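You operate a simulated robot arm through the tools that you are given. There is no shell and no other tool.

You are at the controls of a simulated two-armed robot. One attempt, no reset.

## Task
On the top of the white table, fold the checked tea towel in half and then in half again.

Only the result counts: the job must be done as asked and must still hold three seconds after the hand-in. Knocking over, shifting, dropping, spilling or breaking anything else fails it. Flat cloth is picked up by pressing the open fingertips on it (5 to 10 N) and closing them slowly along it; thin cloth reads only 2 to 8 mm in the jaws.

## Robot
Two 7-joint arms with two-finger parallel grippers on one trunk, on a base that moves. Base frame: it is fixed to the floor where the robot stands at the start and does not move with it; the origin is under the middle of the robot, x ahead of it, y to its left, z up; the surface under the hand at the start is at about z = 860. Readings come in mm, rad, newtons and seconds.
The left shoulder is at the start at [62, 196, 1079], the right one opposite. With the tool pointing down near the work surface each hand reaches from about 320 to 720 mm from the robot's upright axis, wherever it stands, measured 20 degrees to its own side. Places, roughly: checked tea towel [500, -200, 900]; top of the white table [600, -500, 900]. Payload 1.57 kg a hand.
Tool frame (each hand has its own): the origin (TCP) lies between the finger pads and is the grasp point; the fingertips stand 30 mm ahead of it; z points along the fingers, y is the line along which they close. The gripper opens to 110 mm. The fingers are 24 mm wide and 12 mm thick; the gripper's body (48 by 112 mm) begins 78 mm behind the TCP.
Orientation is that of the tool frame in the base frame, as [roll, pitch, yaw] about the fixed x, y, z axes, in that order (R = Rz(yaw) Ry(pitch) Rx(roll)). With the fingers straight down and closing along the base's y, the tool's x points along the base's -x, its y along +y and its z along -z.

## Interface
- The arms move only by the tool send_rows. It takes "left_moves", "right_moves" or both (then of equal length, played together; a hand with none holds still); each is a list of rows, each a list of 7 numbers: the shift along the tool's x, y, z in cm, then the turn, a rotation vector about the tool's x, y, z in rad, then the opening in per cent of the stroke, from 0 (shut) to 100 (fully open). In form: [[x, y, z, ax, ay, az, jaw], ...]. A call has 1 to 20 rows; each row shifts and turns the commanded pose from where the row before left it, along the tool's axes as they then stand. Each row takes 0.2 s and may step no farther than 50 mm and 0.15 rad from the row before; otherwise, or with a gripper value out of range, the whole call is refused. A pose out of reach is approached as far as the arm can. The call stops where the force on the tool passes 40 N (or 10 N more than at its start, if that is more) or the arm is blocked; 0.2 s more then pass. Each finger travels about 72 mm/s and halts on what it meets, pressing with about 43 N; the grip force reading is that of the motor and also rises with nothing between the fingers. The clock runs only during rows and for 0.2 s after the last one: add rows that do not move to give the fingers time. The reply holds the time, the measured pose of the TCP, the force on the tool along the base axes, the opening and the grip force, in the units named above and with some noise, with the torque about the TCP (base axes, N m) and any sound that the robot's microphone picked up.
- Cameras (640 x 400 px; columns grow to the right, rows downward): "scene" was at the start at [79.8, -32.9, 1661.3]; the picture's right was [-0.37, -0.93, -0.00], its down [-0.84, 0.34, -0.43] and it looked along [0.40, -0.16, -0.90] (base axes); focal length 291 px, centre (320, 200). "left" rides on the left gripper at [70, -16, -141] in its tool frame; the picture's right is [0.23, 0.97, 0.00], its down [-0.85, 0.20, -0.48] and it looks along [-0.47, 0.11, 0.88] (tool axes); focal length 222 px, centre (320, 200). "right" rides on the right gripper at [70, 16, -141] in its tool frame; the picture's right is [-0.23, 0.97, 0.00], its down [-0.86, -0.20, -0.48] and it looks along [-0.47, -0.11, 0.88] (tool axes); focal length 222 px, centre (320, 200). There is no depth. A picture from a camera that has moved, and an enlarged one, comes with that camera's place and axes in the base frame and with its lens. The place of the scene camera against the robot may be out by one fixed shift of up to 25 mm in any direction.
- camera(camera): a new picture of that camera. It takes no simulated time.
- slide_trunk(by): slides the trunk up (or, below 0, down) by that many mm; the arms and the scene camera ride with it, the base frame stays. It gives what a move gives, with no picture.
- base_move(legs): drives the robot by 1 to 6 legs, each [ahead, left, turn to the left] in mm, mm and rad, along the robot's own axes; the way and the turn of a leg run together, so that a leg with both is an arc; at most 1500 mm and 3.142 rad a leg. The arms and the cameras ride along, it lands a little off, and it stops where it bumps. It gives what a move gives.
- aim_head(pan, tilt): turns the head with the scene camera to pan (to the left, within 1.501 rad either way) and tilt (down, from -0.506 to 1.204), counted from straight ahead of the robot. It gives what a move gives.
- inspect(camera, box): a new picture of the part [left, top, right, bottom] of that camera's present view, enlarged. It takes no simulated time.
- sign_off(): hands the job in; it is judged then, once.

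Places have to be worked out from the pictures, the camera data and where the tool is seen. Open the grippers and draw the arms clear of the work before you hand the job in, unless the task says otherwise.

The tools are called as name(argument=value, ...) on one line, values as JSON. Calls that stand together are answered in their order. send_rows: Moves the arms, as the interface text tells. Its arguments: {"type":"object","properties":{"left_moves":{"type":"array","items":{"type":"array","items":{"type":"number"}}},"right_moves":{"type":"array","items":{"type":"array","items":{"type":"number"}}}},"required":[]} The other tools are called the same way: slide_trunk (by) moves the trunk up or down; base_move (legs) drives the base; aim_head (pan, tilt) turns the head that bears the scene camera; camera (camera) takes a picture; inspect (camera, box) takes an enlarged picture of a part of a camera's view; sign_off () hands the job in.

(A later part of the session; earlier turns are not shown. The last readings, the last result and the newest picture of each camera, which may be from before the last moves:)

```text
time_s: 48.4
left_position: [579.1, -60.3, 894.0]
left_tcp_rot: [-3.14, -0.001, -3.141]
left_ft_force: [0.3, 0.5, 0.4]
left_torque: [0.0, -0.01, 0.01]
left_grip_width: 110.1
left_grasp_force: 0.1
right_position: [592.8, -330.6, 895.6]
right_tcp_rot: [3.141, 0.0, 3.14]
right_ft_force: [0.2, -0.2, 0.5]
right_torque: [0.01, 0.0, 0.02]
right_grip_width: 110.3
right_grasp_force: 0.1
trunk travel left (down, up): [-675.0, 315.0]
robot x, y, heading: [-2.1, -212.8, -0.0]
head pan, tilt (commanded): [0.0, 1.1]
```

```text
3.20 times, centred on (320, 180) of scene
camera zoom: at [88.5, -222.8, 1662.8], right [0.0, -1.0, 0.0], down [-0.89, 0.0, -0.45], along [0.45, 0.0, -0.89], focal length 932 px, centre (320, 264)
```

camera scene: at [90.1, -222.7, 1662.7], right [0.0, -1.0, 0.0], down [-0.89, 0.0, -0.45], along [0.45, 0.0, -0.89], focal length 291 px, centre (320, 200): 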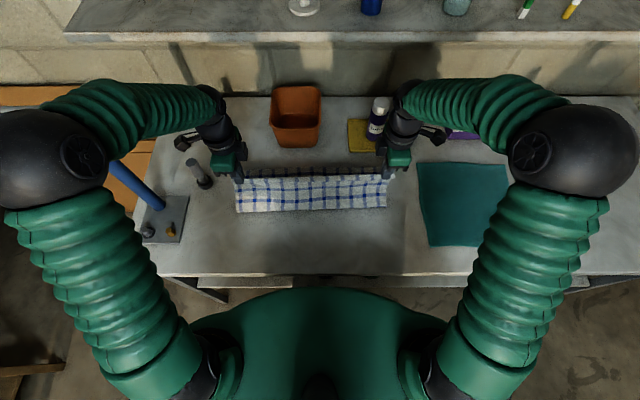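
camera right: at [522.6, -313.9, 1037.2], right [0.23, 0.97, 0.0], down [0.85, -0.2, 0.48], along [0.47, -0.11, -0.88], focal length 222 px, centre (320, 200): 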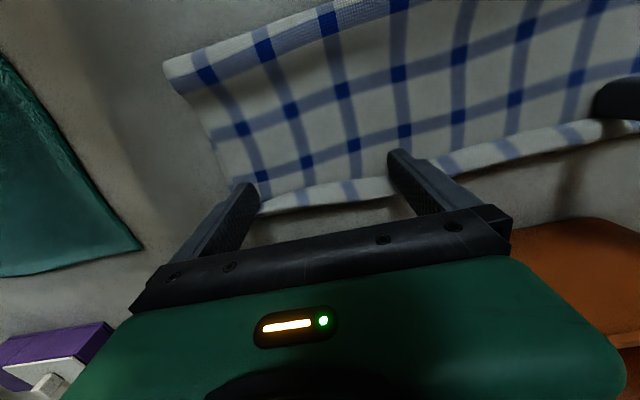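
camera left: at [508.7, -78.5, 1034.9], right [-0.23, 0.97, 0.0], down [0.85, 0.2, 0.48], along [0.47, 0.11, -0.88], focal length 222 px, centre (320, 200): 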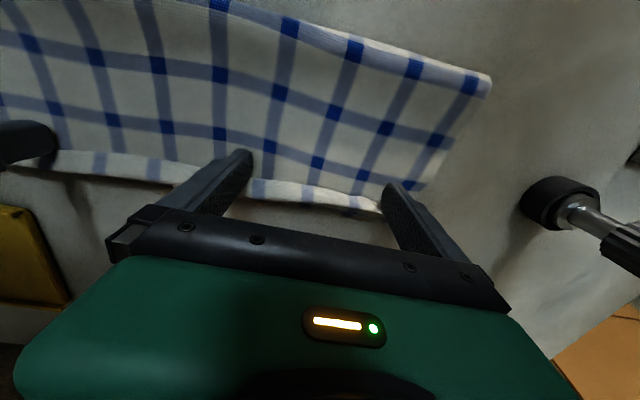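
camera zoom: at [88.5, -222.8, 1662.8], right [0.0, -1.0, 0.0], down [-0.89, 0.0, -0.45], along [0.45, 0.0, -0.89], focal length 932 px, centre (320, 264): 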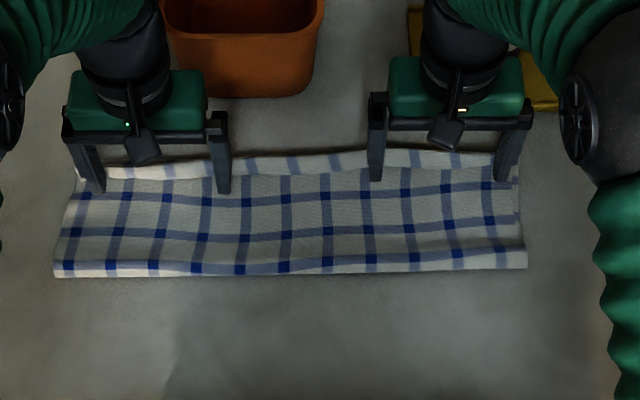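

The sweep works with almost no force: the strip is being pushed out past the crease while the fold edge stays put. I continue 35 mm more.

send_rows(left_moves=[[-0.5, 0, 0, 0, 0, 0, 100], [-0.5, 0, 0, 0, 0, 0, 100], [-0.5, 0, 0, 0, 0, 0, 100], [-0.5, 0, 0, 0, 0, 0, 100], [-0.5, 0, 0, 0, 0, 0, 100], [-0.5, 0, 0, 0, 0, 0, 100], [-0.5, 0, 0, 0, 0, 0, 100]], right_moves=[[-0.5, 0, 0, 0, 0, 0, 100], [-0.5, 0, 0, 0, 0, 0, 100], [-0.5, 0, 0, 0, 0, 0, 100], [-0.5, 0, 0, 0, 0, 0, 100], [-0.5, 0, 0, 0, 0, 0, 100], [-0.5, 0, 0, 0, 0, 0, 100], [-0.5, 0, 0, 0, 0, 0, 100]])

camera(camera="left")

camera(camera="right")

inspect(camera="scene", box=[220, 130, 420, 230])

```text
time_s: 50.0
left_position: [613.7, -60.7, 894.3]
left_tcp_rot: [-3.138, 0.0, 3.141]
left_ft_force: [0.5, 0.1, 0.6]
left_torque: [-0.02, 0.04, -0.01]
left_grip_width: 109.8
left_grasp_force: 0.1
right_position: [627.5, -329.9, 894.5]
right_tcp_rot: [-3.141, -0.001, 3.138]
right_ft_force: [-0.2, -0.4, 0.5]
right_torque: [0.01, 0.0, -0.03]
right_grip_width: 110.2
right_grasp_force: 0.1
trunk travel left (down, up): [-675.0, 315.0]
robot x, y, heading: [-1.0, -213.9, -0.006]
head pan, tilt (commanded): [0.0, 1.1]
```

```text
taken
camera left: at [543.5, -78.5, 1035.1], right [-0.23, 0.97, 0.0], down [0.86, 0.2, 0.48], along [0.47, 0.11, -0.88], focal length 222 px, centre (320, 200)
```

left: 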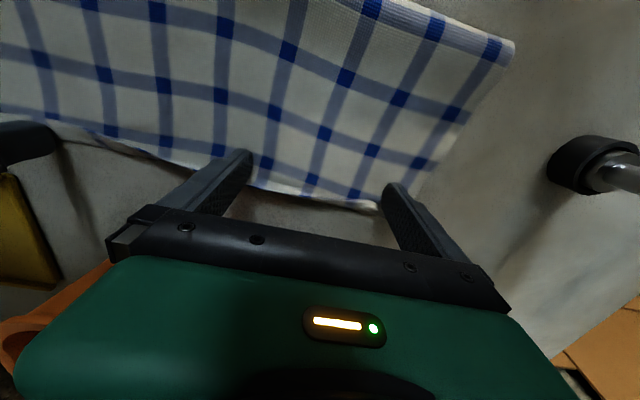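

```text
taken
camera right: at [557.8, -313.6, 1037.2], right [0.23, 0.97, 0.0], down [0.85, -0.2, 0.48], along [0.47, -0.11, -0.88], focal length 222 px, centre (320, 200)
```

right: 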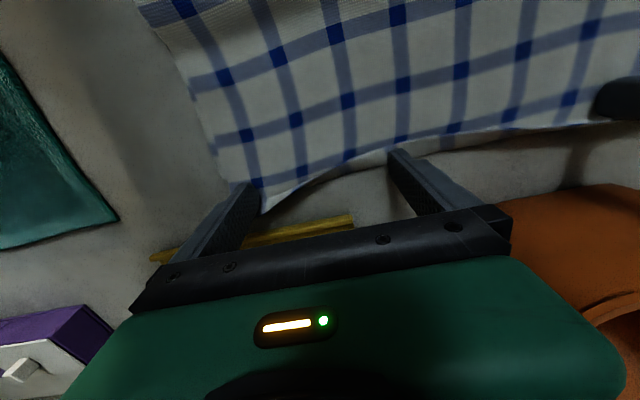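

```text
3.20 times, centred on (320, 180) of scene
camera zoom: at [88.9, -222.8, 1662.8], right [0.0, -1.0, 0.0], down [-0.89, 0.0, -0.45], along [0.45, 0.0, -0.89], focal length 932 px, centre (320, 264)
```

zoom: 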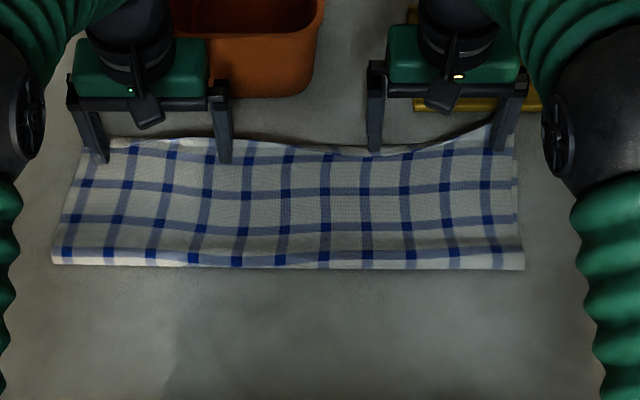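

The strip has flipped out flat. I raise the hands straight up and draw them back for a clear look at the half fold.

send_rows(left_moves=[[0, 0, -1, 0, 0, 0, 100], [0, 0, -3, 0, 0, 0, 100], [0, 0, -4, 0, 0, 0, 100], [0, 0, -4, 0, 0, 0, 100], [4, 2, 0, 0, 0, 0, 80], [4, 2, 0, 0, 0, 0, 60], [4, 2, 0, 0, 0, 0, 36], [4, 2, 0, 0, 0, 0, 36]], right_moves=[[0, 0, -1, 0, 0, 0, 100], [0, 0, -3, 0, 0, 0, 100], [0, 0, -4, 0, 0, 0, 100], [0, 0, -4, 0, 0, 0, 100], [4, -2, 0, 0, 0, 0, 80], [4, -2, 0, 0, 0, 0, 60], [4, -2, 0, 0, 0, 0, 36], [4, -2, 0, 0, 0, 0, 36]])

camera(camera="left")

camera(camera="right")

inspect(camera="scene", box=[220, 130, 420, 230])

```text
time_s: 51.8
left_position: [449.3, 19.3, 1016.2]
left_tcp_rot: [-3.139, 0.006, -3.141]
left_ft_force: [-0.4, 1.1, 0.5]
left_torque: [0.02, -0.04, 0.01]
left_grip_width: 39.5
left_grasp_force: 0.0
right_position: [462.5, -411.0, 1015.1]
right_tcp_rot: [3.141, 0.005, 3.14]
right_ft_force: [-0.8, -0.5, -0.3]
right_torque: [0.0, -0.02, -0.02]
right_grip_width: 39.6
right_grasp_force: 0.1
trunk travel left (down, up): [-675.0, 315.0]
robot x, y, heading: [1.0, -215.7, 0.003]
head pan, tilt (commanded): [0.0, 1.1]
```

```text
taken
camera left: at [378.6, 2.4, 1156.7], right [-0.23, 0.97, 0.0], down [0.85, 0.2, 0.48], along [0.47, 0.11, -0.88], focal length 222 px, centre (320, 200)
```

left: 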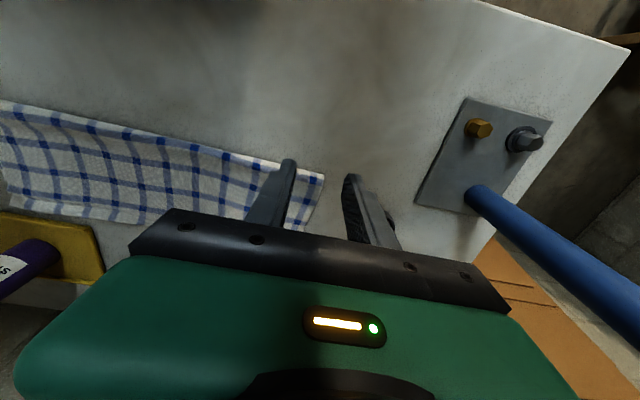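

```text
taken
camera right: at [392.1, -393.9, 1157.1], right [0.23, 0.97, 0.0], down [0.85, -0.2, 0.48], along [0.47, -0.11, -0.88], focal length 222 px, centre (320, 200)
```

right: 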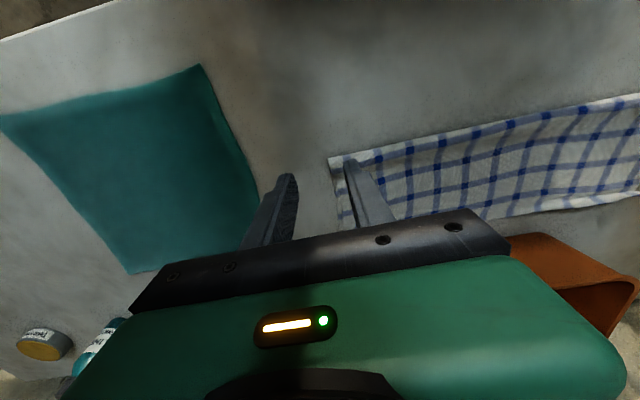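

```text
3.20 times, centred on (320, 180) of scene
camera zoom: at [80.5, -222.9, 1663.3], right [0.0, -1.0, 0.0], down [-0.89, 0.0, -0.46], along [0.46, 0.0, -0.89], focal length 932 px, centre (320, 264)
```

zoom: 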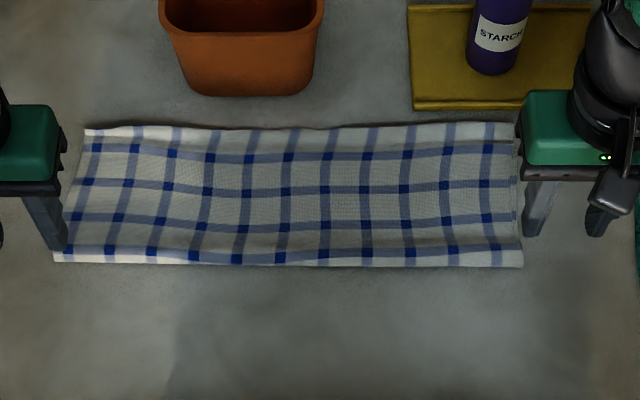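

The half fold now looks clean, but the top layer seems to reach beyond the bottom layer's far edge. I zoom in on both far corners to measure the mismatch.

inspect(camera="scene", box=[350, 155, 400, 220])

inspect(camera="scene", box=[230, 155, 280, 220])

inspect(camera="left", box=[0, 90, 340, 250])

inspect(camera="right", box=[320, 90, 640, 250])

```text
6.15 times, centred on (375, 188) of scene
camera zoom: at [80.5, -222.9, 1663.3], right [0.0, -1.0, 0.0], down [-0.89, 0.0, -0.46], along [0.46, 0.0, -0.89], focal length 1793 px, centre (-18, 277)
```

zoom: 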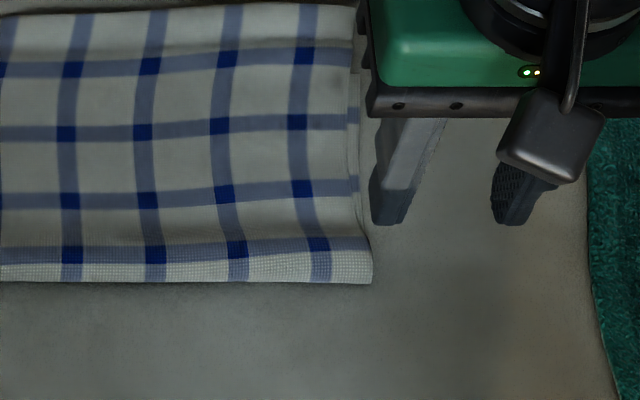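

```text
6.15 times, centred on (255, 188) of scene
camera zoom: at [80.5, -222.9, 1663.3], right [0.0, -1.0, 0.0], down [-0.89, 0.0, -0.46], along [0.46, 0.0, -0.89], focal length 1793 px, centre (720, 277)
```

zoom: 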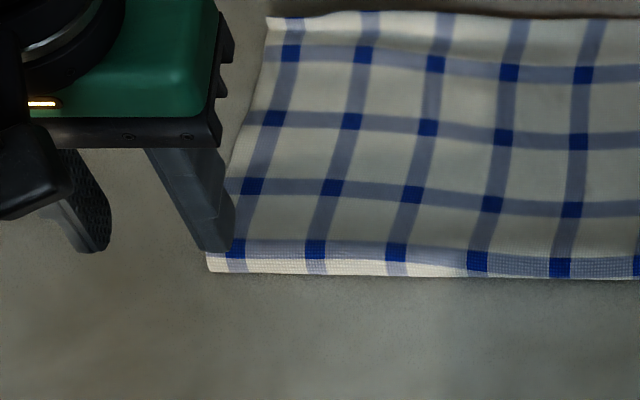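

```text
1.88 times, centred on (170, 170) of left
camera zoom: at [378.6, 2.4, 1156.7], right [-0.23, 0.97, 0.0], down [0.85, 0.2, 0.48], along [0.47, 0.11, -0.88], focal length 418 px, centre (602, 256)
```

zoom: 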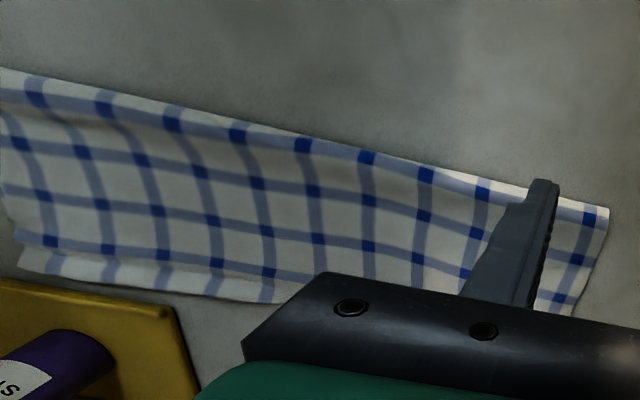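

```text
2.00 times, centred on (480, 170) of right
camera zoom: at [392.1, -393.9, 1157.1], right [0.23, 0.97, 0.0], down [0.85, -0.2, 0.48], along [0.47, -0.11, -0.88], focal length 444 px, centre (0, 260)
```

zoom: 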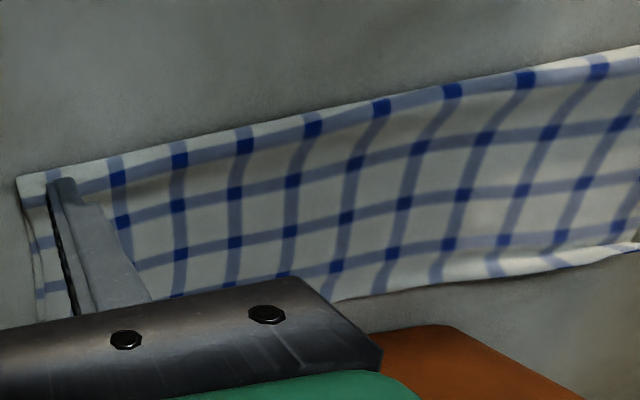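

By the stripe count (7 lines, 40 mm pitch, fold should lie on line 4) the top layer is about 29 mm too long: top far edge at x ≈ 643–650 versus bottom ≈ 600–613. The overhang is single-layer, so I will pinch it at both corners (closing along y, keeping it face-flat) and set it back ~29 mm; first I go above it to see it.

send_rows(left_moves=[[-3.5, -0.6, 0, 0, 0, 0, 30], [-3.6, -0.6, 0, 0, 0, 0, 27], [-3.6, -0.6, 0, 0, 0, 0, 27], [-3.6, -0.65, 0, 0, 0, 0, 27], [-3.6, -0.7, 0, 0, 0, 0, 27], [0, 0, 2.5, 0, 0, 0, 27], [0, 0, 2.5, 0, 0, 0, 27]], right_moves=[[-3.43, 0.6, 0, 0, 0, 0, 30], [-3.43, 0.6, 0, 0, 0, 0, 27], [-3.43, 0.6, 0, 0, 0, 0, 27], [-3.43, 0.65, 0, 0, 0, 0, 27], [-3.43, 0.65, 0, 0, 0, 0, 27], [0, 0, 2.5, 0, 0, 0, 27], [0, 0, 2.5, 0, 0, 0, 27]])

camera(camera="left")

camera(camera="right")

camera(camera="scene")

```text
time_s: 53.4
left_position: [632.9, -13.1, 963.8]
left_tcp_rot: [-3.139, 0.001, 3.141]
left_ft_force: [0.8, 1.4, -0.4]
left_torque: [-0.01, 0.04, 0.0]
left_grip_width: 29.9
left_grasp_force: 0.0
right_position: [639.5, -379.4, 964.2]
right_tcp_rot: [3.141, 0.0, 3.139]
right_ft_force: [-0.5, -0.4, 0.5]
right_torque: [-0.01, -0.01, 0.01]
right_grip_width: 29.8
right_grasp_force: 0.0
trunk travel left (down, up): [-675.0, 315.0]
robot x, y, heading: [-1.3, -213.5, -0.003]
head pan, tilt (commanded): [0.0, 1.1]
```

```text
taken
camera left: at [562.9, -30.1, 1104.5], right [-0.23, 0.97, 0.0], down [0.86, 0.2, 0.48], along [0.47, 0.11, -0.88], focal length 222 px, centre (320, 200)
```

left: 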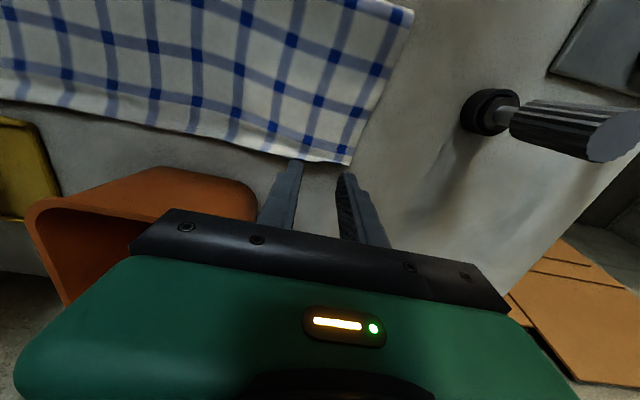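

```text
taken
camera right: at [570.6, -362.6, 1106.4], right [0.23, 0.97, 0.0], down [0.85, -0.2, 0.48], along [0.47, -0.11, -0.88], focal length 222 px, centre (320, 200)
```

right: 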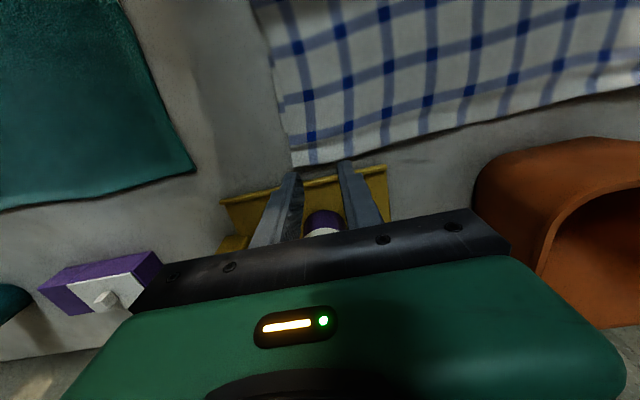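

```text
taken
camera scene: at [89.8, -222.7, 1662.8], right [0.0, -1.0, 0.0], down [-0.89, 0.0, -0.45], along [0.45, 0.0, -0.89], focal length 291 px, centre (320, 200)
```

scene: 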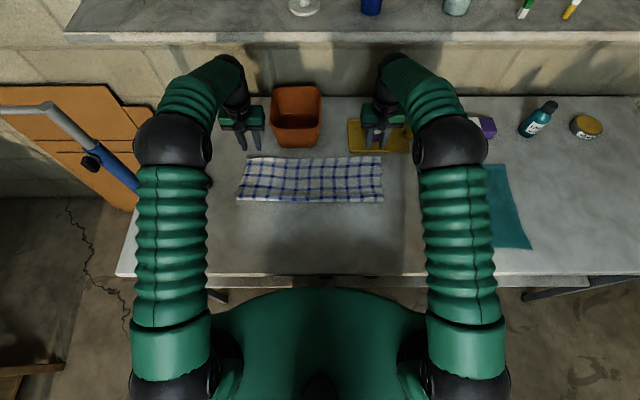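

The top layer's far corners are at [640, 20] and [652, −414]. The bottom layer's right border peeks out on the right side, so I zoom in there to locate its far corner.

inspect(camera="scene", box=[350, 145, 400, 210])

inspect(camera="right", box=[230, 0, 390, 190])

inspect(camera="scene", box=[228, 145, 278, 210])

inspect(camera="left", box=[230, 0, 430, 190])

```text
6.15 times, centred on (375, 178) of scene
camera zoom: at [89.8, -222.7, 1662.8], right [0.0, -1.0, 0.0], down [-0.89, 0.0, -0.45], along [0.45, 0.0, -0.89], focal length 1793 px, centre (-18, 338)
```

zoom: 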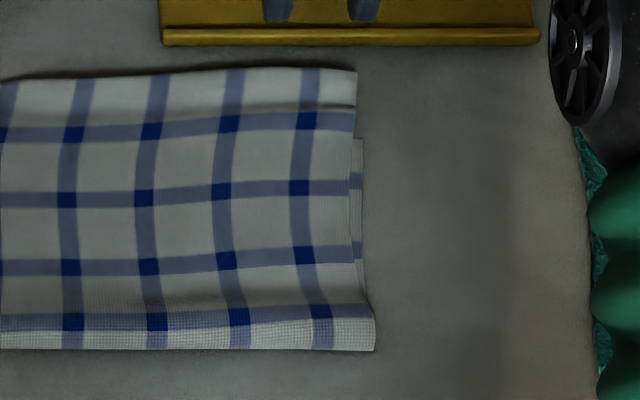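

```text
2.11 times, centred on (310, 95) of right
camera zoom: at [570.6, -362.6, 1106.4], right [0.23, 0.97, 0.0], down [0.85, -0.2, 0.48], along [0.47, -0.11, -0.88], focal length 468 px, centre (341, 421)
```

zoom: 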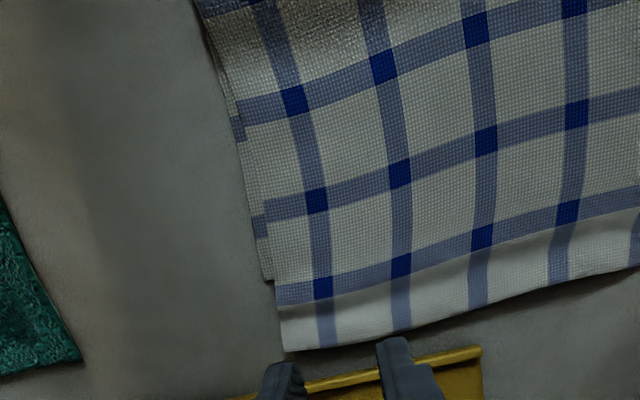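

```text
6.15 times, centred on (253, 178) of scene
camera zoom: at [89.8, -222.7, 1662.8], right [0.0, -1.0, 0.0], down [-0.89, 0.0, -0.45], along [0.45, 0.0, -0.89], focal length 1793 px, centre (732, 338)
```

zoom: 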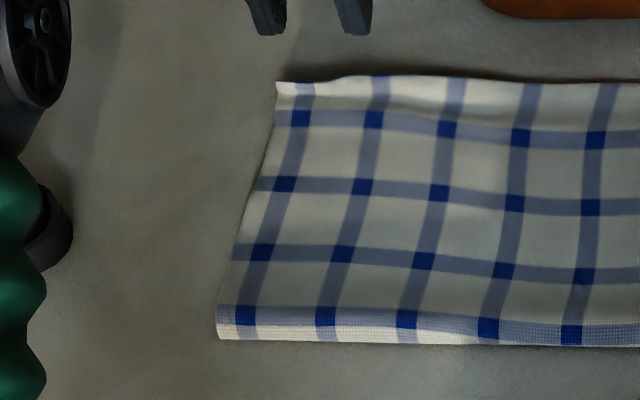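

```text
2.11 times, centred on (330, 95) of left
camera zoom: at [562.9, -30.1, 1104.5], right [-0.23, 0.97, 0.0], down [0.86, 0.2, 0.48], along [0.47, 0.11, -0.88], focal length 468 px, centre (299, 421)
```

zoom: 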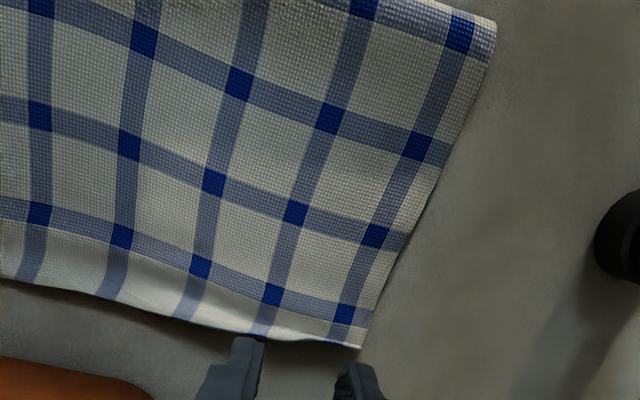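

The right bottom corner is at [611, −410], so the top overhangs ~38 mm on the right and roughly 15–20 mm on the left. I will pinch only the overhanging single layer at both corners, lift it back to upright and re-lay it shorter. Descending now with small alignment shifts.

send_rows(left_moves=[[0.3, 0.3, 2, 0, 0, 0, 27], [0, 0, 2, 0, 0, 0, 27], [0, 0, 1.5, 0, 0, 0, 27], [0, 0, 0.8, 0, 0, 0, 27]], right_moves=[[0.15, -0.26, 2, 0, 0, 0, 27], [0, 0, 2, 0, 0, 0, 27], [0, 0, 1.5, 0, 0, 0, 27], [0, 0, 0.8, 0, 0, 0, 27]])

inspect(camera="left", box=[220, 80, 440, 250])

inspect(camera="right", box=[220, 80, 440, 250])

```text
time_s: 54.4
left_position: [629.8, -10.5, 903.0]
left_tcp_rot: [-3.138, 0.0, 3.142]
left_ft_force: [-0.1, 0.4, -0.8]
left_torque: [0.02, -0.01, -0.02]
left_grip_width: 29.8
left_grasp_force: 0.0
right_position: [637.2, -382.1, 901.5]
right_tcp_rot: [3.14, 0.003, 3.141]
right_ft_force: [0.5, -0.1, 0.2]
right_torque: [0.01, -0.02, 0.03]
right_grip_width: 29.3
right_grasp_force: 0.0
trunk travel left (down, up): [-675.0, 315.0]
robot x, y, heading: [-1.9, -215.3, 0.003]
head pan, tilt (commanded): [0.0, 1.1]
```

```text
2.35 times, centred on (330, 165) of left
camera zoom: at [559.4, -26.8, 1042.5], right [-0.23, 0.97, 0.0], down [0.85, 0.2, 0.48], along [0.47, 0.11, -0.88], focal length 523 px, centre (296, 282)
```

zoom: 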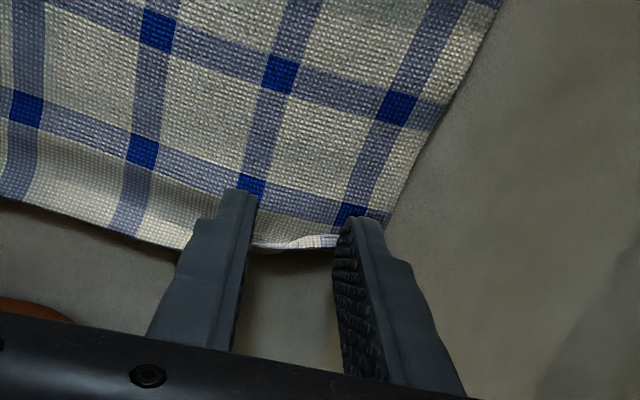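

```text
2.35 times, centred on (330, 165) of right
camera zoom: at [567.6, -365.1, 1044.4], right [0.23, 0.97, 0.0], down [0.85, -0.2, 0.48], along [0.47, -0.11, -0.88], focal length 523 px, centre (296, 282)
```

zoom: 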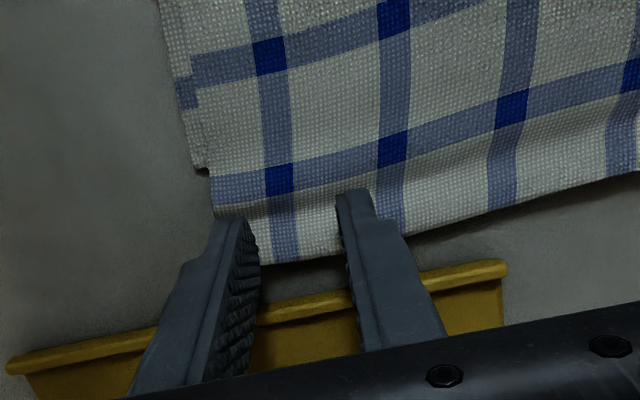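

There is a pale strip right at the left edge between the fingers; I zoom in to see whether it is the bottom layer or a curl of the top layer.

inspect(camera="left", box=[290, 150, 370, 200])

inspect(camera="right", box=[270, 130, 350, 190])

```text
8.00 times, centred on (330, 175) of left
camera zoom: at [559.4, -26.8, 1042.5], right [-0.23, 0.97, 0.0], down [0.85, 0.2, 0.48], along [0.47, 0.11, -0.88], focal length 1777 px, centre (240, 400)
```

zoom: 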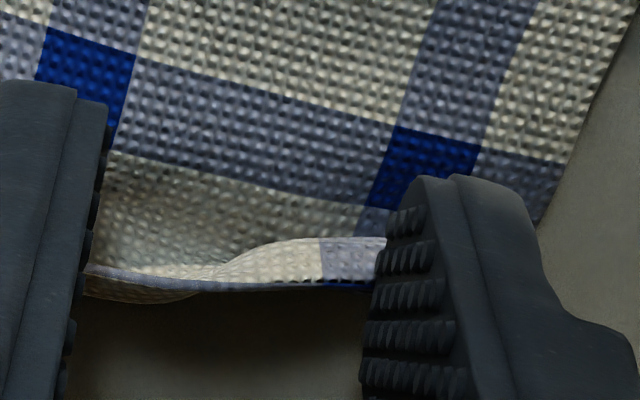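

```text
6.67 times, centred on (310, 160) of right
camera zoom: at [567.6, -365.1, 1044.4], right [0.23, 0.97, 0.0], down [0.85, -0.2, 0.48], along [0.47, -0.11, -0.88], focal length 1481 px, centre (387, 467)
```

zoom: 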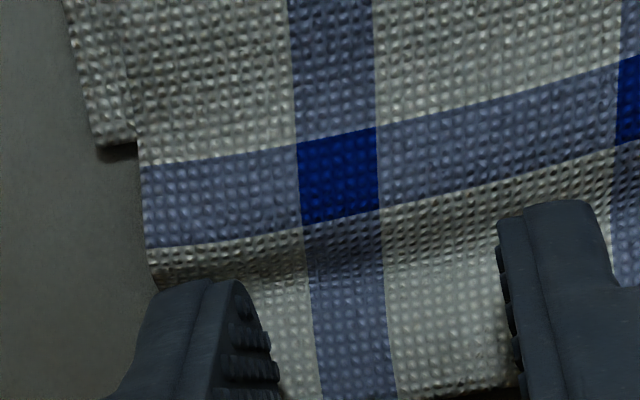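

It is just a small curl of the top layer's own edge at the left corner. I go down to contact: 8 mm, then fine steps.

send_rows(left_moves=[[0, 0, 0.4, 0, 0, 0, 27], [0, 0, 0.3, 0, 0, 0, 27], [0, 0, 0.2, 0, 0, 0, 27]], right_moves=[[0, 0, 0.4, 0, 0, 0, 27], [0, 0, 0.3, 0, 0, 0, 27], [0, 0, 0.2, 0, 0, 0, 27]])

```text
time_s: 55.2
left_position: [628.8, -9.4, 892.8]
left_tcp_rot: [-3.14, 0.002, -3.141]
left_ft_force: [0.0, 0.9, 3.8]
left_torque: [0.05, -0.01, -0.01]
left_grip_width: 29.7
left_grasp_force: 0.7
right_position: [636.0, -383.4, 894.1]
right_tcp_rot: [3.141, 0.001, 3.14]
right_ft_force: [-0.3, 0.1, 0.0]
right_torque: [-0.02, 0.03, 0.0]
right_grip_width: 29.9
right_grasp_force: 0.1
trunk travel left (down, up): [-675.0, 315.0]
robot x, y, heading: [-0.1, -213.3, -0.001]
head pan, tilt (commanded): [0.0, 1.1]
```

Left is touching at 3.8 N (two layers under part of it). I add 0.1 mm left and bring the right down 1.6 mm.

send_rows(left_moves=[[0, 0, 0.01, 0, 0, 0, 27], [0, 0, 0, 0, 0, 0, 27], [0, 0, 0, 0, 0, 0, 27]], right_moves=[[0, 0, 0.06, 0, 0, 0, 27], [0, 0, 0.05, 0, 0, 0, 27], [0, 0, 0.04, 0, 0, 0, 27]])

```text
time_s: 56.0
left_position: [628.3, -11.3, 894.6]
left_tcp_rot: [-3.142, 0.001, -3.14]
left_ft_force: [0.5, 0.3, 5.6]
left_torque: [0.12, -0.05, -0.06]
left_grip_width: 30.0
left_grasp_force: 0.5
right_position: [636.4, -383.2, 892.8]
right_tcp_rot: [3.141, 0.002, 3.139]
right_ft_force: [1.6, 0.4, 0.1]
right_torque: [-0.02, 0.0, 0.0]
right_grip_width: 29.6
right_grasp_force: 0.0
trunk travel left (down, up): [-675.0, 315.0]
robot x, y, heading: [-2.0, -215.4, -0.003]
head pan, tilt (commanded): [0.0, 1.1]
```

Left is good at 5.6 N. The right still isn't touching; 0.8 mm more on the right.

send_rows(right_moves=[[0, 0, 0.04, 0, 0, 0, 27], [0, 0, 0.04, 0, 0, 0, 27], [0, 0, 0, 0, 0, 0, 27]])

```text
time_s: 56.8
left_position: [627.8, -9.4, 893.2]
left_tcp_rot: [-3.139, 0.001, 3.141]
left_ft_force: [2.3, 0.4, 4.5]
left_torque: [0.11, -0.06, -0.03]
left_grip_width: 29.9
left_grasp_force: 0.0
right_position: [635.4, -382.1, 892.1]
right_tcp_rot: [-3.141, 0.003, 3.14]
right_ft_force: [-0.1, 0.8, 6.0]
right_torque: [-0.03, -0.03, 0.01]
right_grip_width: 29.9
right_grasp_force: 0.0
trunk travel left (down, up): [-675.0, 315.0]
robot x, y, heading: [-1.1, -216.3, -0.006]
head pan, tilt (commanded): [0.0, 1.1]
```

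Left 4.5 N, right 6 N. Closing both slowly along the cloth.

send_rows(left_moves=[[0, 0, 0.01, 0, 0, 0, 25], [0, 0, 0, 0, 0, 0, 23], [0, 0, 0, 0, 0, 0, 21], [0, 0, 0, 0, 0, 0, 19], [0, 0, 0, 0, 0, 0, 17], [0, 0, 0, 0, 0, 0, 15], [0, 0, 0, 0, 0, 0, 13], [0, 0, 0, 0, 0, 0, 11], [0, 0, 0, 0, 0, 0, 9]], right_moves=[[0, 0, 0.01, 0, 0, 0, 25], [0, 0, 0, 0, 0, 0, 23], [0, 0, 0, 0, 0, 0, 21], [0, 0, 0, 0, 0, 0, 19], [0, 0, 0, 0, 0, 0, 17], [0, 0, 0, 0, 0, 0, 15], [0, 0, 0, 0, 0, 0, 13], [0, 0, 0, 0, 0, 0, 11], [0, 0, 0, 0, 0, 0, 9]])

inspect(camera="left", box=[220, 80, 440, 250])

inspect(camera="right", box=[220, 80, 440, 250])

```text
time_s: 58.8
left_position: [628.4, -9.8, 892.9]
left_tcp_rot: [-3.138, 0.002, 3.142]
left_ft_force: [-0.4, -0.2, 6.8]
left_torque: [0.0, 0.02, -0.01]
left_grip_width: 9.8
left_grasp_force: 3.4
right_position: [636.0, -382.2, 891.0]
right_tcp_rot: [3.141, 0.002, 3.14]
right_ft_force: [-0.3, 3.0, 7.2]
right_torque: [0.04, 0.0, -0.02]
right_grip_width: 10.5
right_grasp_force: 0.4
trunk travel left (down, up): [-675.0, 315.0]
robot x, y, heading: [2.2, -212.1, -0.0]
head pan, tilt (commanded): [0.0, 1.1]
```

```text
2.35 times, centred on (330, 165) of left
camera zoom: at [558.1, -27.0, 1034.1], right [-0.23, 0.97, 0.0], down [0.85, 0.2, 0.48], along [0.47, 0.11, -0.88], focal length 523 px, centre (296, 282)
```

zoom: 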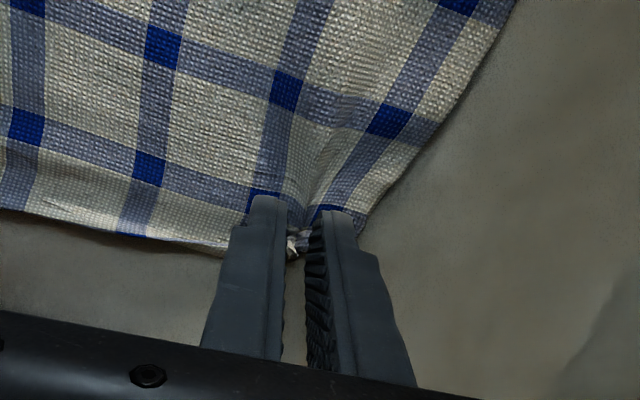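

```text
2.35 times, centred on (330, 165) of right
camera zoom: at [566.2, -365.1, 1033.8], right [0.23, 0.97, 0.0], down [0.85, -0.2, 0.48], along [0.47, -0.11, -0.88], focal length 523 px, centre (296, 282)
```

zoom: 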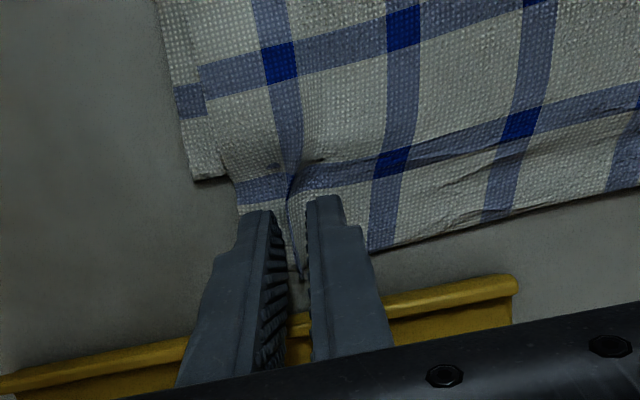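

Ridges are forming at both corners. I finish the closing and hold.

send_rows(left_moves=[[0, 0, 0, 0, 0, 0, 7], [0, 0, 0, 0, 0, 0, 5], [0, 0, 0, 0, 0, 0, 3], [0, 0, 0, 0, 0, 0, 1], [0, 0, 0, 0, 0, 0, 0], [0, 0, 0, 0, 0, 0, 0], [0, 0, 0, 0, 0, 0, 0]], right_moves=[[0, 0, 0, 0, 0, 0, 7], [0, 0, 0, 0, 0, 0, 5], [0, 0, 0, 0, 0, 0, 3], [0, 0, 0, 0, 0, 0, 1], [0, 0, 0, 0, 0, 0, 0], [0, 0, 0, 0, 0, 0, 0], [0, 0, 0, 0, 0, 0, 0]])

inspect(camera="left", box=[220, 80, 440, 250])

inspect(camera="right", box=[220, 80, 440, 250])

```text
time_s: 60.4
left_position: [628.2, -10.4, 892.9]
left_tcp_rot: [-3.139, 0.004, 3.142]
left_ft_force: [1.4, -7.1, 10.4]
left_torque: [-0.17, -0.04, -0.01]
left_grip_width: 4.3
left_grasp_force: 25.2
right_position: [634.5, -382.0, 890.4]
right_tcp_rot: [3.141, 0.001, 3.141]
right_ft_force: [0.4, 6.3, 5.2]
right_torque: [0.15, 0.04, -0.05]
right_grip_width: 2.3
right_grasp_force: 23.7
trunk travel left (down, up): [-675.0, 315.0]
robot x, y, heading: [-3.7, -215.9, -0.004]
head pan, tilt (commanded): [0.0, 1.1]
```

```text
2.35 times, centred on (330, 165) of left
camera zoom: at [557.9, -27.7, 1034.5], right [-0.23, 0.97, 0.0], down [0.85, 0.2, 0.48], along [0.47, 0.11, -0.88], focal length 523 px, centre (296, 282)
```

zoom: 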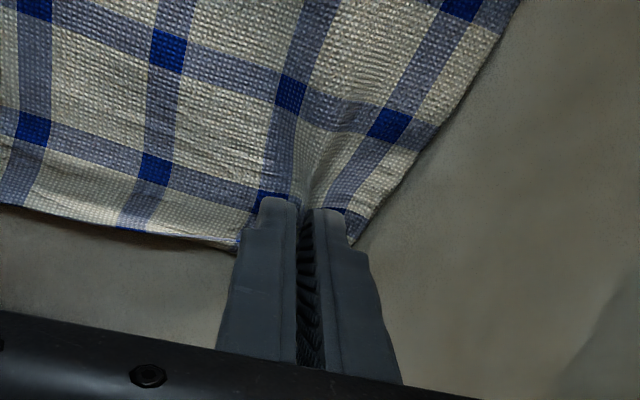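

```text
2.35 times, centred on (330, 165) of right
camera zoom: at [565.9, -365.6, 1033.9], right [0.23, 0.97, 0.0], down [0.85, -0.2, 0.48], along [0.47, -0.11, -0.88], focal length 523 px, centre (296, 282)
```

zoom: 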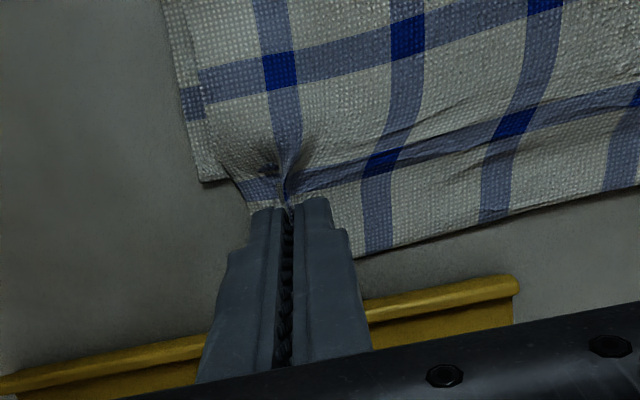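

Both corners are pinched (4.3 mm left, 2.3 mm right). I lift them back along an arc about the fold and check that only the top layer comes along.

send_rows(left_moves=[[0.1, -0.1, -1.2, 0, 0, 0, 0], [0.15, -0.1, -1.1, 0, 0, 0, 0], [0.3, 0, -1.1, 0, 0, 0, 0], [0.35, 0, -1.1, 0, 0, 0, 0], [1.0, 0, -2.0, 0, 0, 0, 0]], right_moves=[[0.1, 0.1, -1.2, 0, 0, 0, 0], [0.15, 0.1, -1.1, 0, 0, 0, 0], [0.3, 0, -1.1, 0, 0, 0, 0], [0.35, 0, -1.1, 0, 0, 0, 0], [1.0, 0, -2.0, 0, 0, 0, 0]])

camera(camera="left")

camera(camera="right")

inspect(camera="scene", box=[220, 120, 420, 230])

```text
time_s: 61.6
left_position: [606.6, -11.0, 959.3]
left_tcp_rot: [-3.139, 0.001, 3.14]
left_ft_force: [-0.5, -3.4, -1.0]
left_torque: [-0.06, 0.0, -0.02]
left_grip_width: 3.3
left_grasp_force: 24.4
right_position: [615.4, -379.6, 957.5]
right_tcp_rot: [3.142, 0.003, 3.14]
right_ft_force: [-0.1, 3.2, -0.4]
right_torque: [0.06, -0.03, -0.03]
right_grip_width: 2.1
right_grasp_force: 24.2
trunk travel left (down, up): [-675.0, 315.0]
robot x, y, heading: [0.5, -216.5, -0.001]
head pan, tilt (commanded): [0.0, 1.1]
```

```text
taken
camera left: at [537.1, -28.9, 1099.9], right [-0.23, 0.97, 0.0], down [0.85, 0.2, 0.48], along [0.47, 0.11, -0.88], focal length 222 px, centre (320, 200)
```

left: 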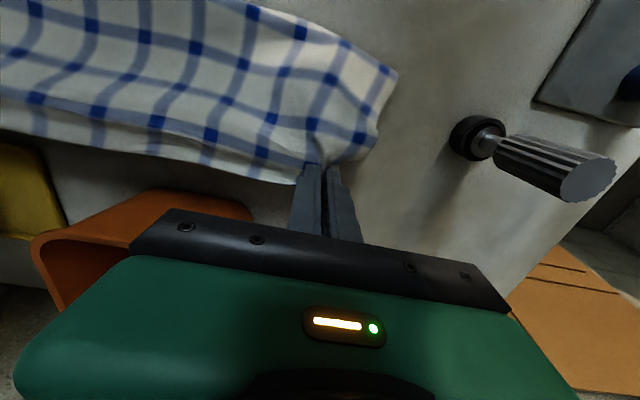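

```text
taken
camera right: at [545.9, -362.7, 1099.7], right [0.23, 0.97, 0.0], down [0.85, -0.2, 0.48], along [0.47, -0.11, -0.88], focal length 222 px, centre (320, 200)
```

right: 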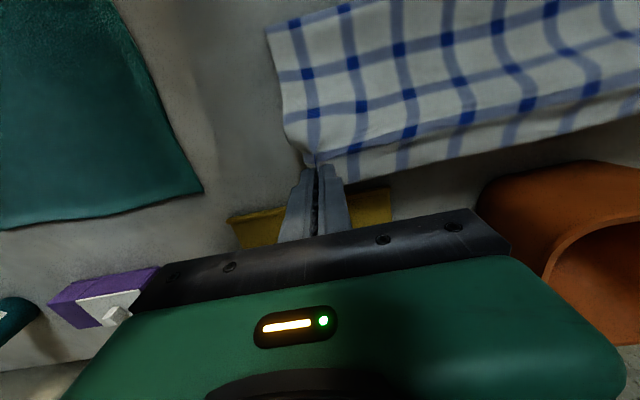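

```text
3.20 times, centred on (320, 175) of scene
camera zoom: at [84.3, -222.8, 1663.1], right [0.0, -1.0, 0.0], down [-0.89, 0.0, -0.45], along [0.45, 0.0, -0.89], focal length 932 px, centre (320, 280)
```

zoom: 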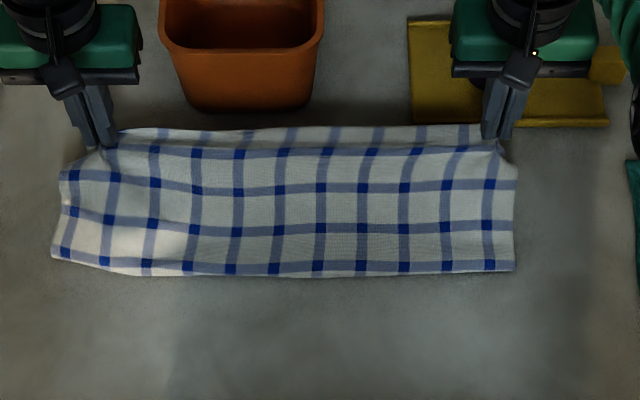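

Both hold. I zoom in on the left corner to check whether the bottom layer was caught too.

inspect(camera="left", box=[260, 30, 420, 210])

inspect(camera="scene", box=[230, 145, 290, 215])

```text
2.22 times, centred on (340, 120) of left
camera zoom: at [537.1, -28.9, 1099.9], right [-0.23, 0.97, 0.0], down [0.85, 0.2, 0.48], along [0.47, 0.11, -0.88], focal length 494 px, centre (276, 378)
```

zoom: 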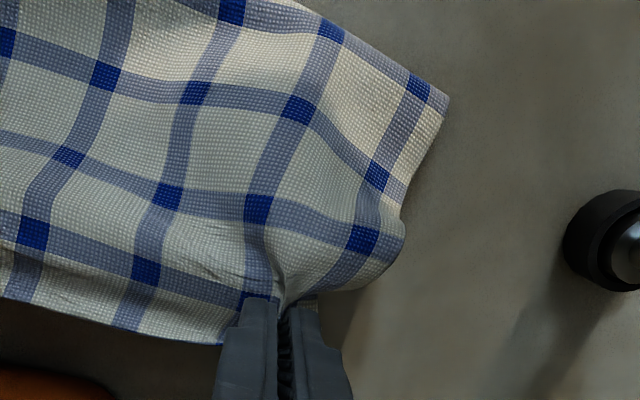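

```text
5.71 times, centred on (260, 180) of scene
camera zoom: at [84.3, -222.8, 1663.1], right [0.0, -1.0, 0.0], down [-0.89, 0.0, -0.45], along [0.45, 0.0, -0.89], focal length 1665 px, centre (663, 314)
```

zoom: 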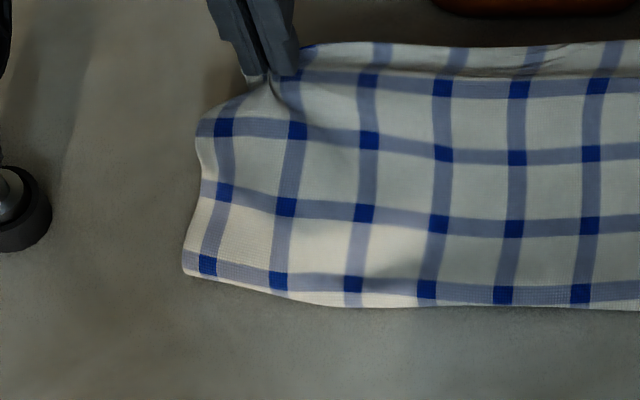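

The left end of the fold has lifted as a whole, so the left hand caught both layers there — on that side the two edges already nearly coincide. I set the left corner back down where it was and release it by spreading, keeping the right corner held for correction.

send_rows(left_moves=[[-1.0, 0, 2.0, 0, 0, 0, 0], [-0.35, 0, 1.1, 0, 0, 0, 0], [-0.3, 0, 1.1, 0, 0, 0, 0], [-0.15, 0, 1.1, 0, 0, 0, 0], [-0.1, 0, 1.1, 0, 0, 0, 0], [0, 0, 0.1, 0, 0, 0, 0]], right_moves=[[0, 0, 0, 0, 0, 0, 0], [0, 0, 0, 0, 0, 0, 0], [0, 0, 0, 0, 0, 0, 0], [0, 0, 0, 0, 0, 0, 0], [0, 0, 0, 0, 0, 0, 0], [0, 0, 0, 0, 0, 0, 0]])

inspect(camera="left", box=[220, 40, 440, 250])

inspect(camera="scene", box=[220, 120, 420, 230])

```text
time_s: 63.0
left_position: [629.3, -13.2, 893.8]
left_tcp_rot: [-3.141, 0.003, -3.141]
left_ft_force: [-0.8, -6.8, 12.7]
left_torque: [-0.18, -0.03, 0.02]
left_grip_width: 3.2
left_grasp_force: 24.6
right_position: [616.5, -380.2, 956.6]
right_tcp_rot: [-3.141, 0.002, 3.141]
right_ft_force: [1.4, 6.4, -0.8]
right_torque: [0.18, -0.01, -0.04]
right_grip_width: 2.4
right_grasp_force: 24.3
trunk travel left (down, up): [-675.0, 315.0]
robot x, y, heading: [2.1, -217.0, 0.001]
head pan, tilt (commanded): [0.0, 1.1]
```

```text
1.90 times, centred on (330, 145) of left
camera zoom: at [558.6, -29.8, 1034.7], right [-0.23, 0.97, 0.0], down [0.85, 0.2, 0.48], along [0.47, 0.11, -0.88], focal length 423 px, centre (301, 305)
```

zoom: 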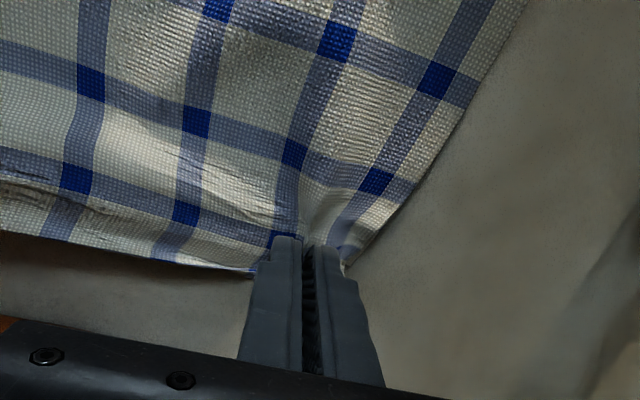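

```text
3.20 times, centred on (320, 175) of scene
camera zoom: at [86.2, -223.6, 1663.2], right [0.0, -1.0, 0.0], down [-0.89, 0.0, -0.45], along [0.45, 0.0, -0.89], focal length 932 px, centre (320, 280)
```

zoom: 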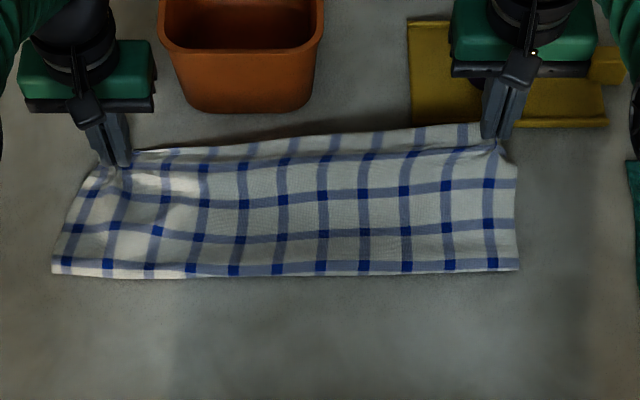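

Left corner is down again. I ease its press slightly, spread it open, then lift the left hand away, while the right keeps holding.

send_rows(left_moves=[[0, 0, -0.04, 0, 0, 0, 2], [0, 0, 0, 0, 0, 0, 5], [0, 0, 0, 0, 0, 0, 8], [0, 0, 0, 0, 0, 0, 11], [0, 0, 0, 0, 0, 0, 14], [0, 0, 0, 0, 0, 0, 17], [0, 0, 0, 0, 0, 0, 20], [0, 0, 0, 0, 0, 0, 23], [0, 0, 0, 0, 0, 0, 27], [0, 0, 0, 0, 0, 0, 27], [0, 0, -1, 0, 0, 0, 27], [0, 0, -3, 0, 0, 0, 27], [0, 0, -3, 0, 0, 0, 27]])

camera(camera="left")

inspect(camera="scene", box=[220, 120, 420, 230])

```text
time_s: 65.8
left_position: [628.6, -12.0, 963.6]
left_tcp_rot: [-3.142, 0.001, 3.14]
left_ft_force: [-0.3, 0.5, 0.0]
left_torque: [0.0, 0.01, -0.02]
left_grip_width: 29.5
left_grasp_force: 0.0
right_position: [616.8, -380.3, 956.8]
right_tcp_rot: [-3.141, 0.001, 3.139]
right_ft_force: [-0.9, 0.3, -0.3]
right_torque: [-0.02, 0.02, 0.02]
right_grip_width: 2.3
right_grasp_force: 23.6
trunk travel left (down, up): [-675.0, 315.0]
robot x, y, heading: [2.0, -214.5, -0.001]
head pan, tilt (commanded): [0.0, 1.1]
```

```text
taken
camera left: at [558.6, -28.9, 1103.9], right [-0.23, 0.97, 0.0], down [0.85, 0.2, 0.48], along [0.47, 0.11, -0.88], focal length 222 px, centre (320, 200)
```

left: 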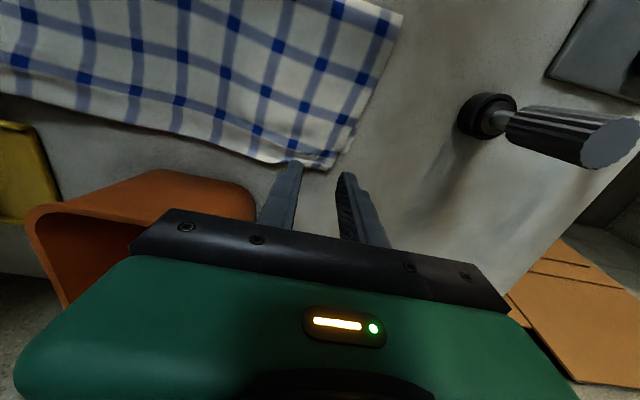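

```text
3.20 times, centred on (320, 175) of scene
camera zoom: at [87.3, -223.2, 1662.9], right [0.0, -1.0, 0.0], down [-0.89, 0.0, -0.45], along [0.45, 0.0, -0.89], focal length 932 px, centre (320, 280)
```

zoom: 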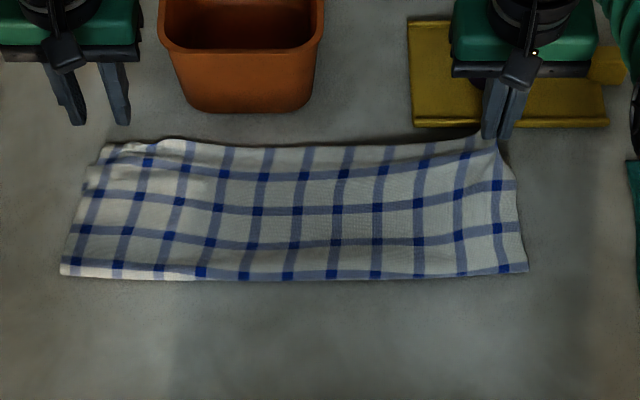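

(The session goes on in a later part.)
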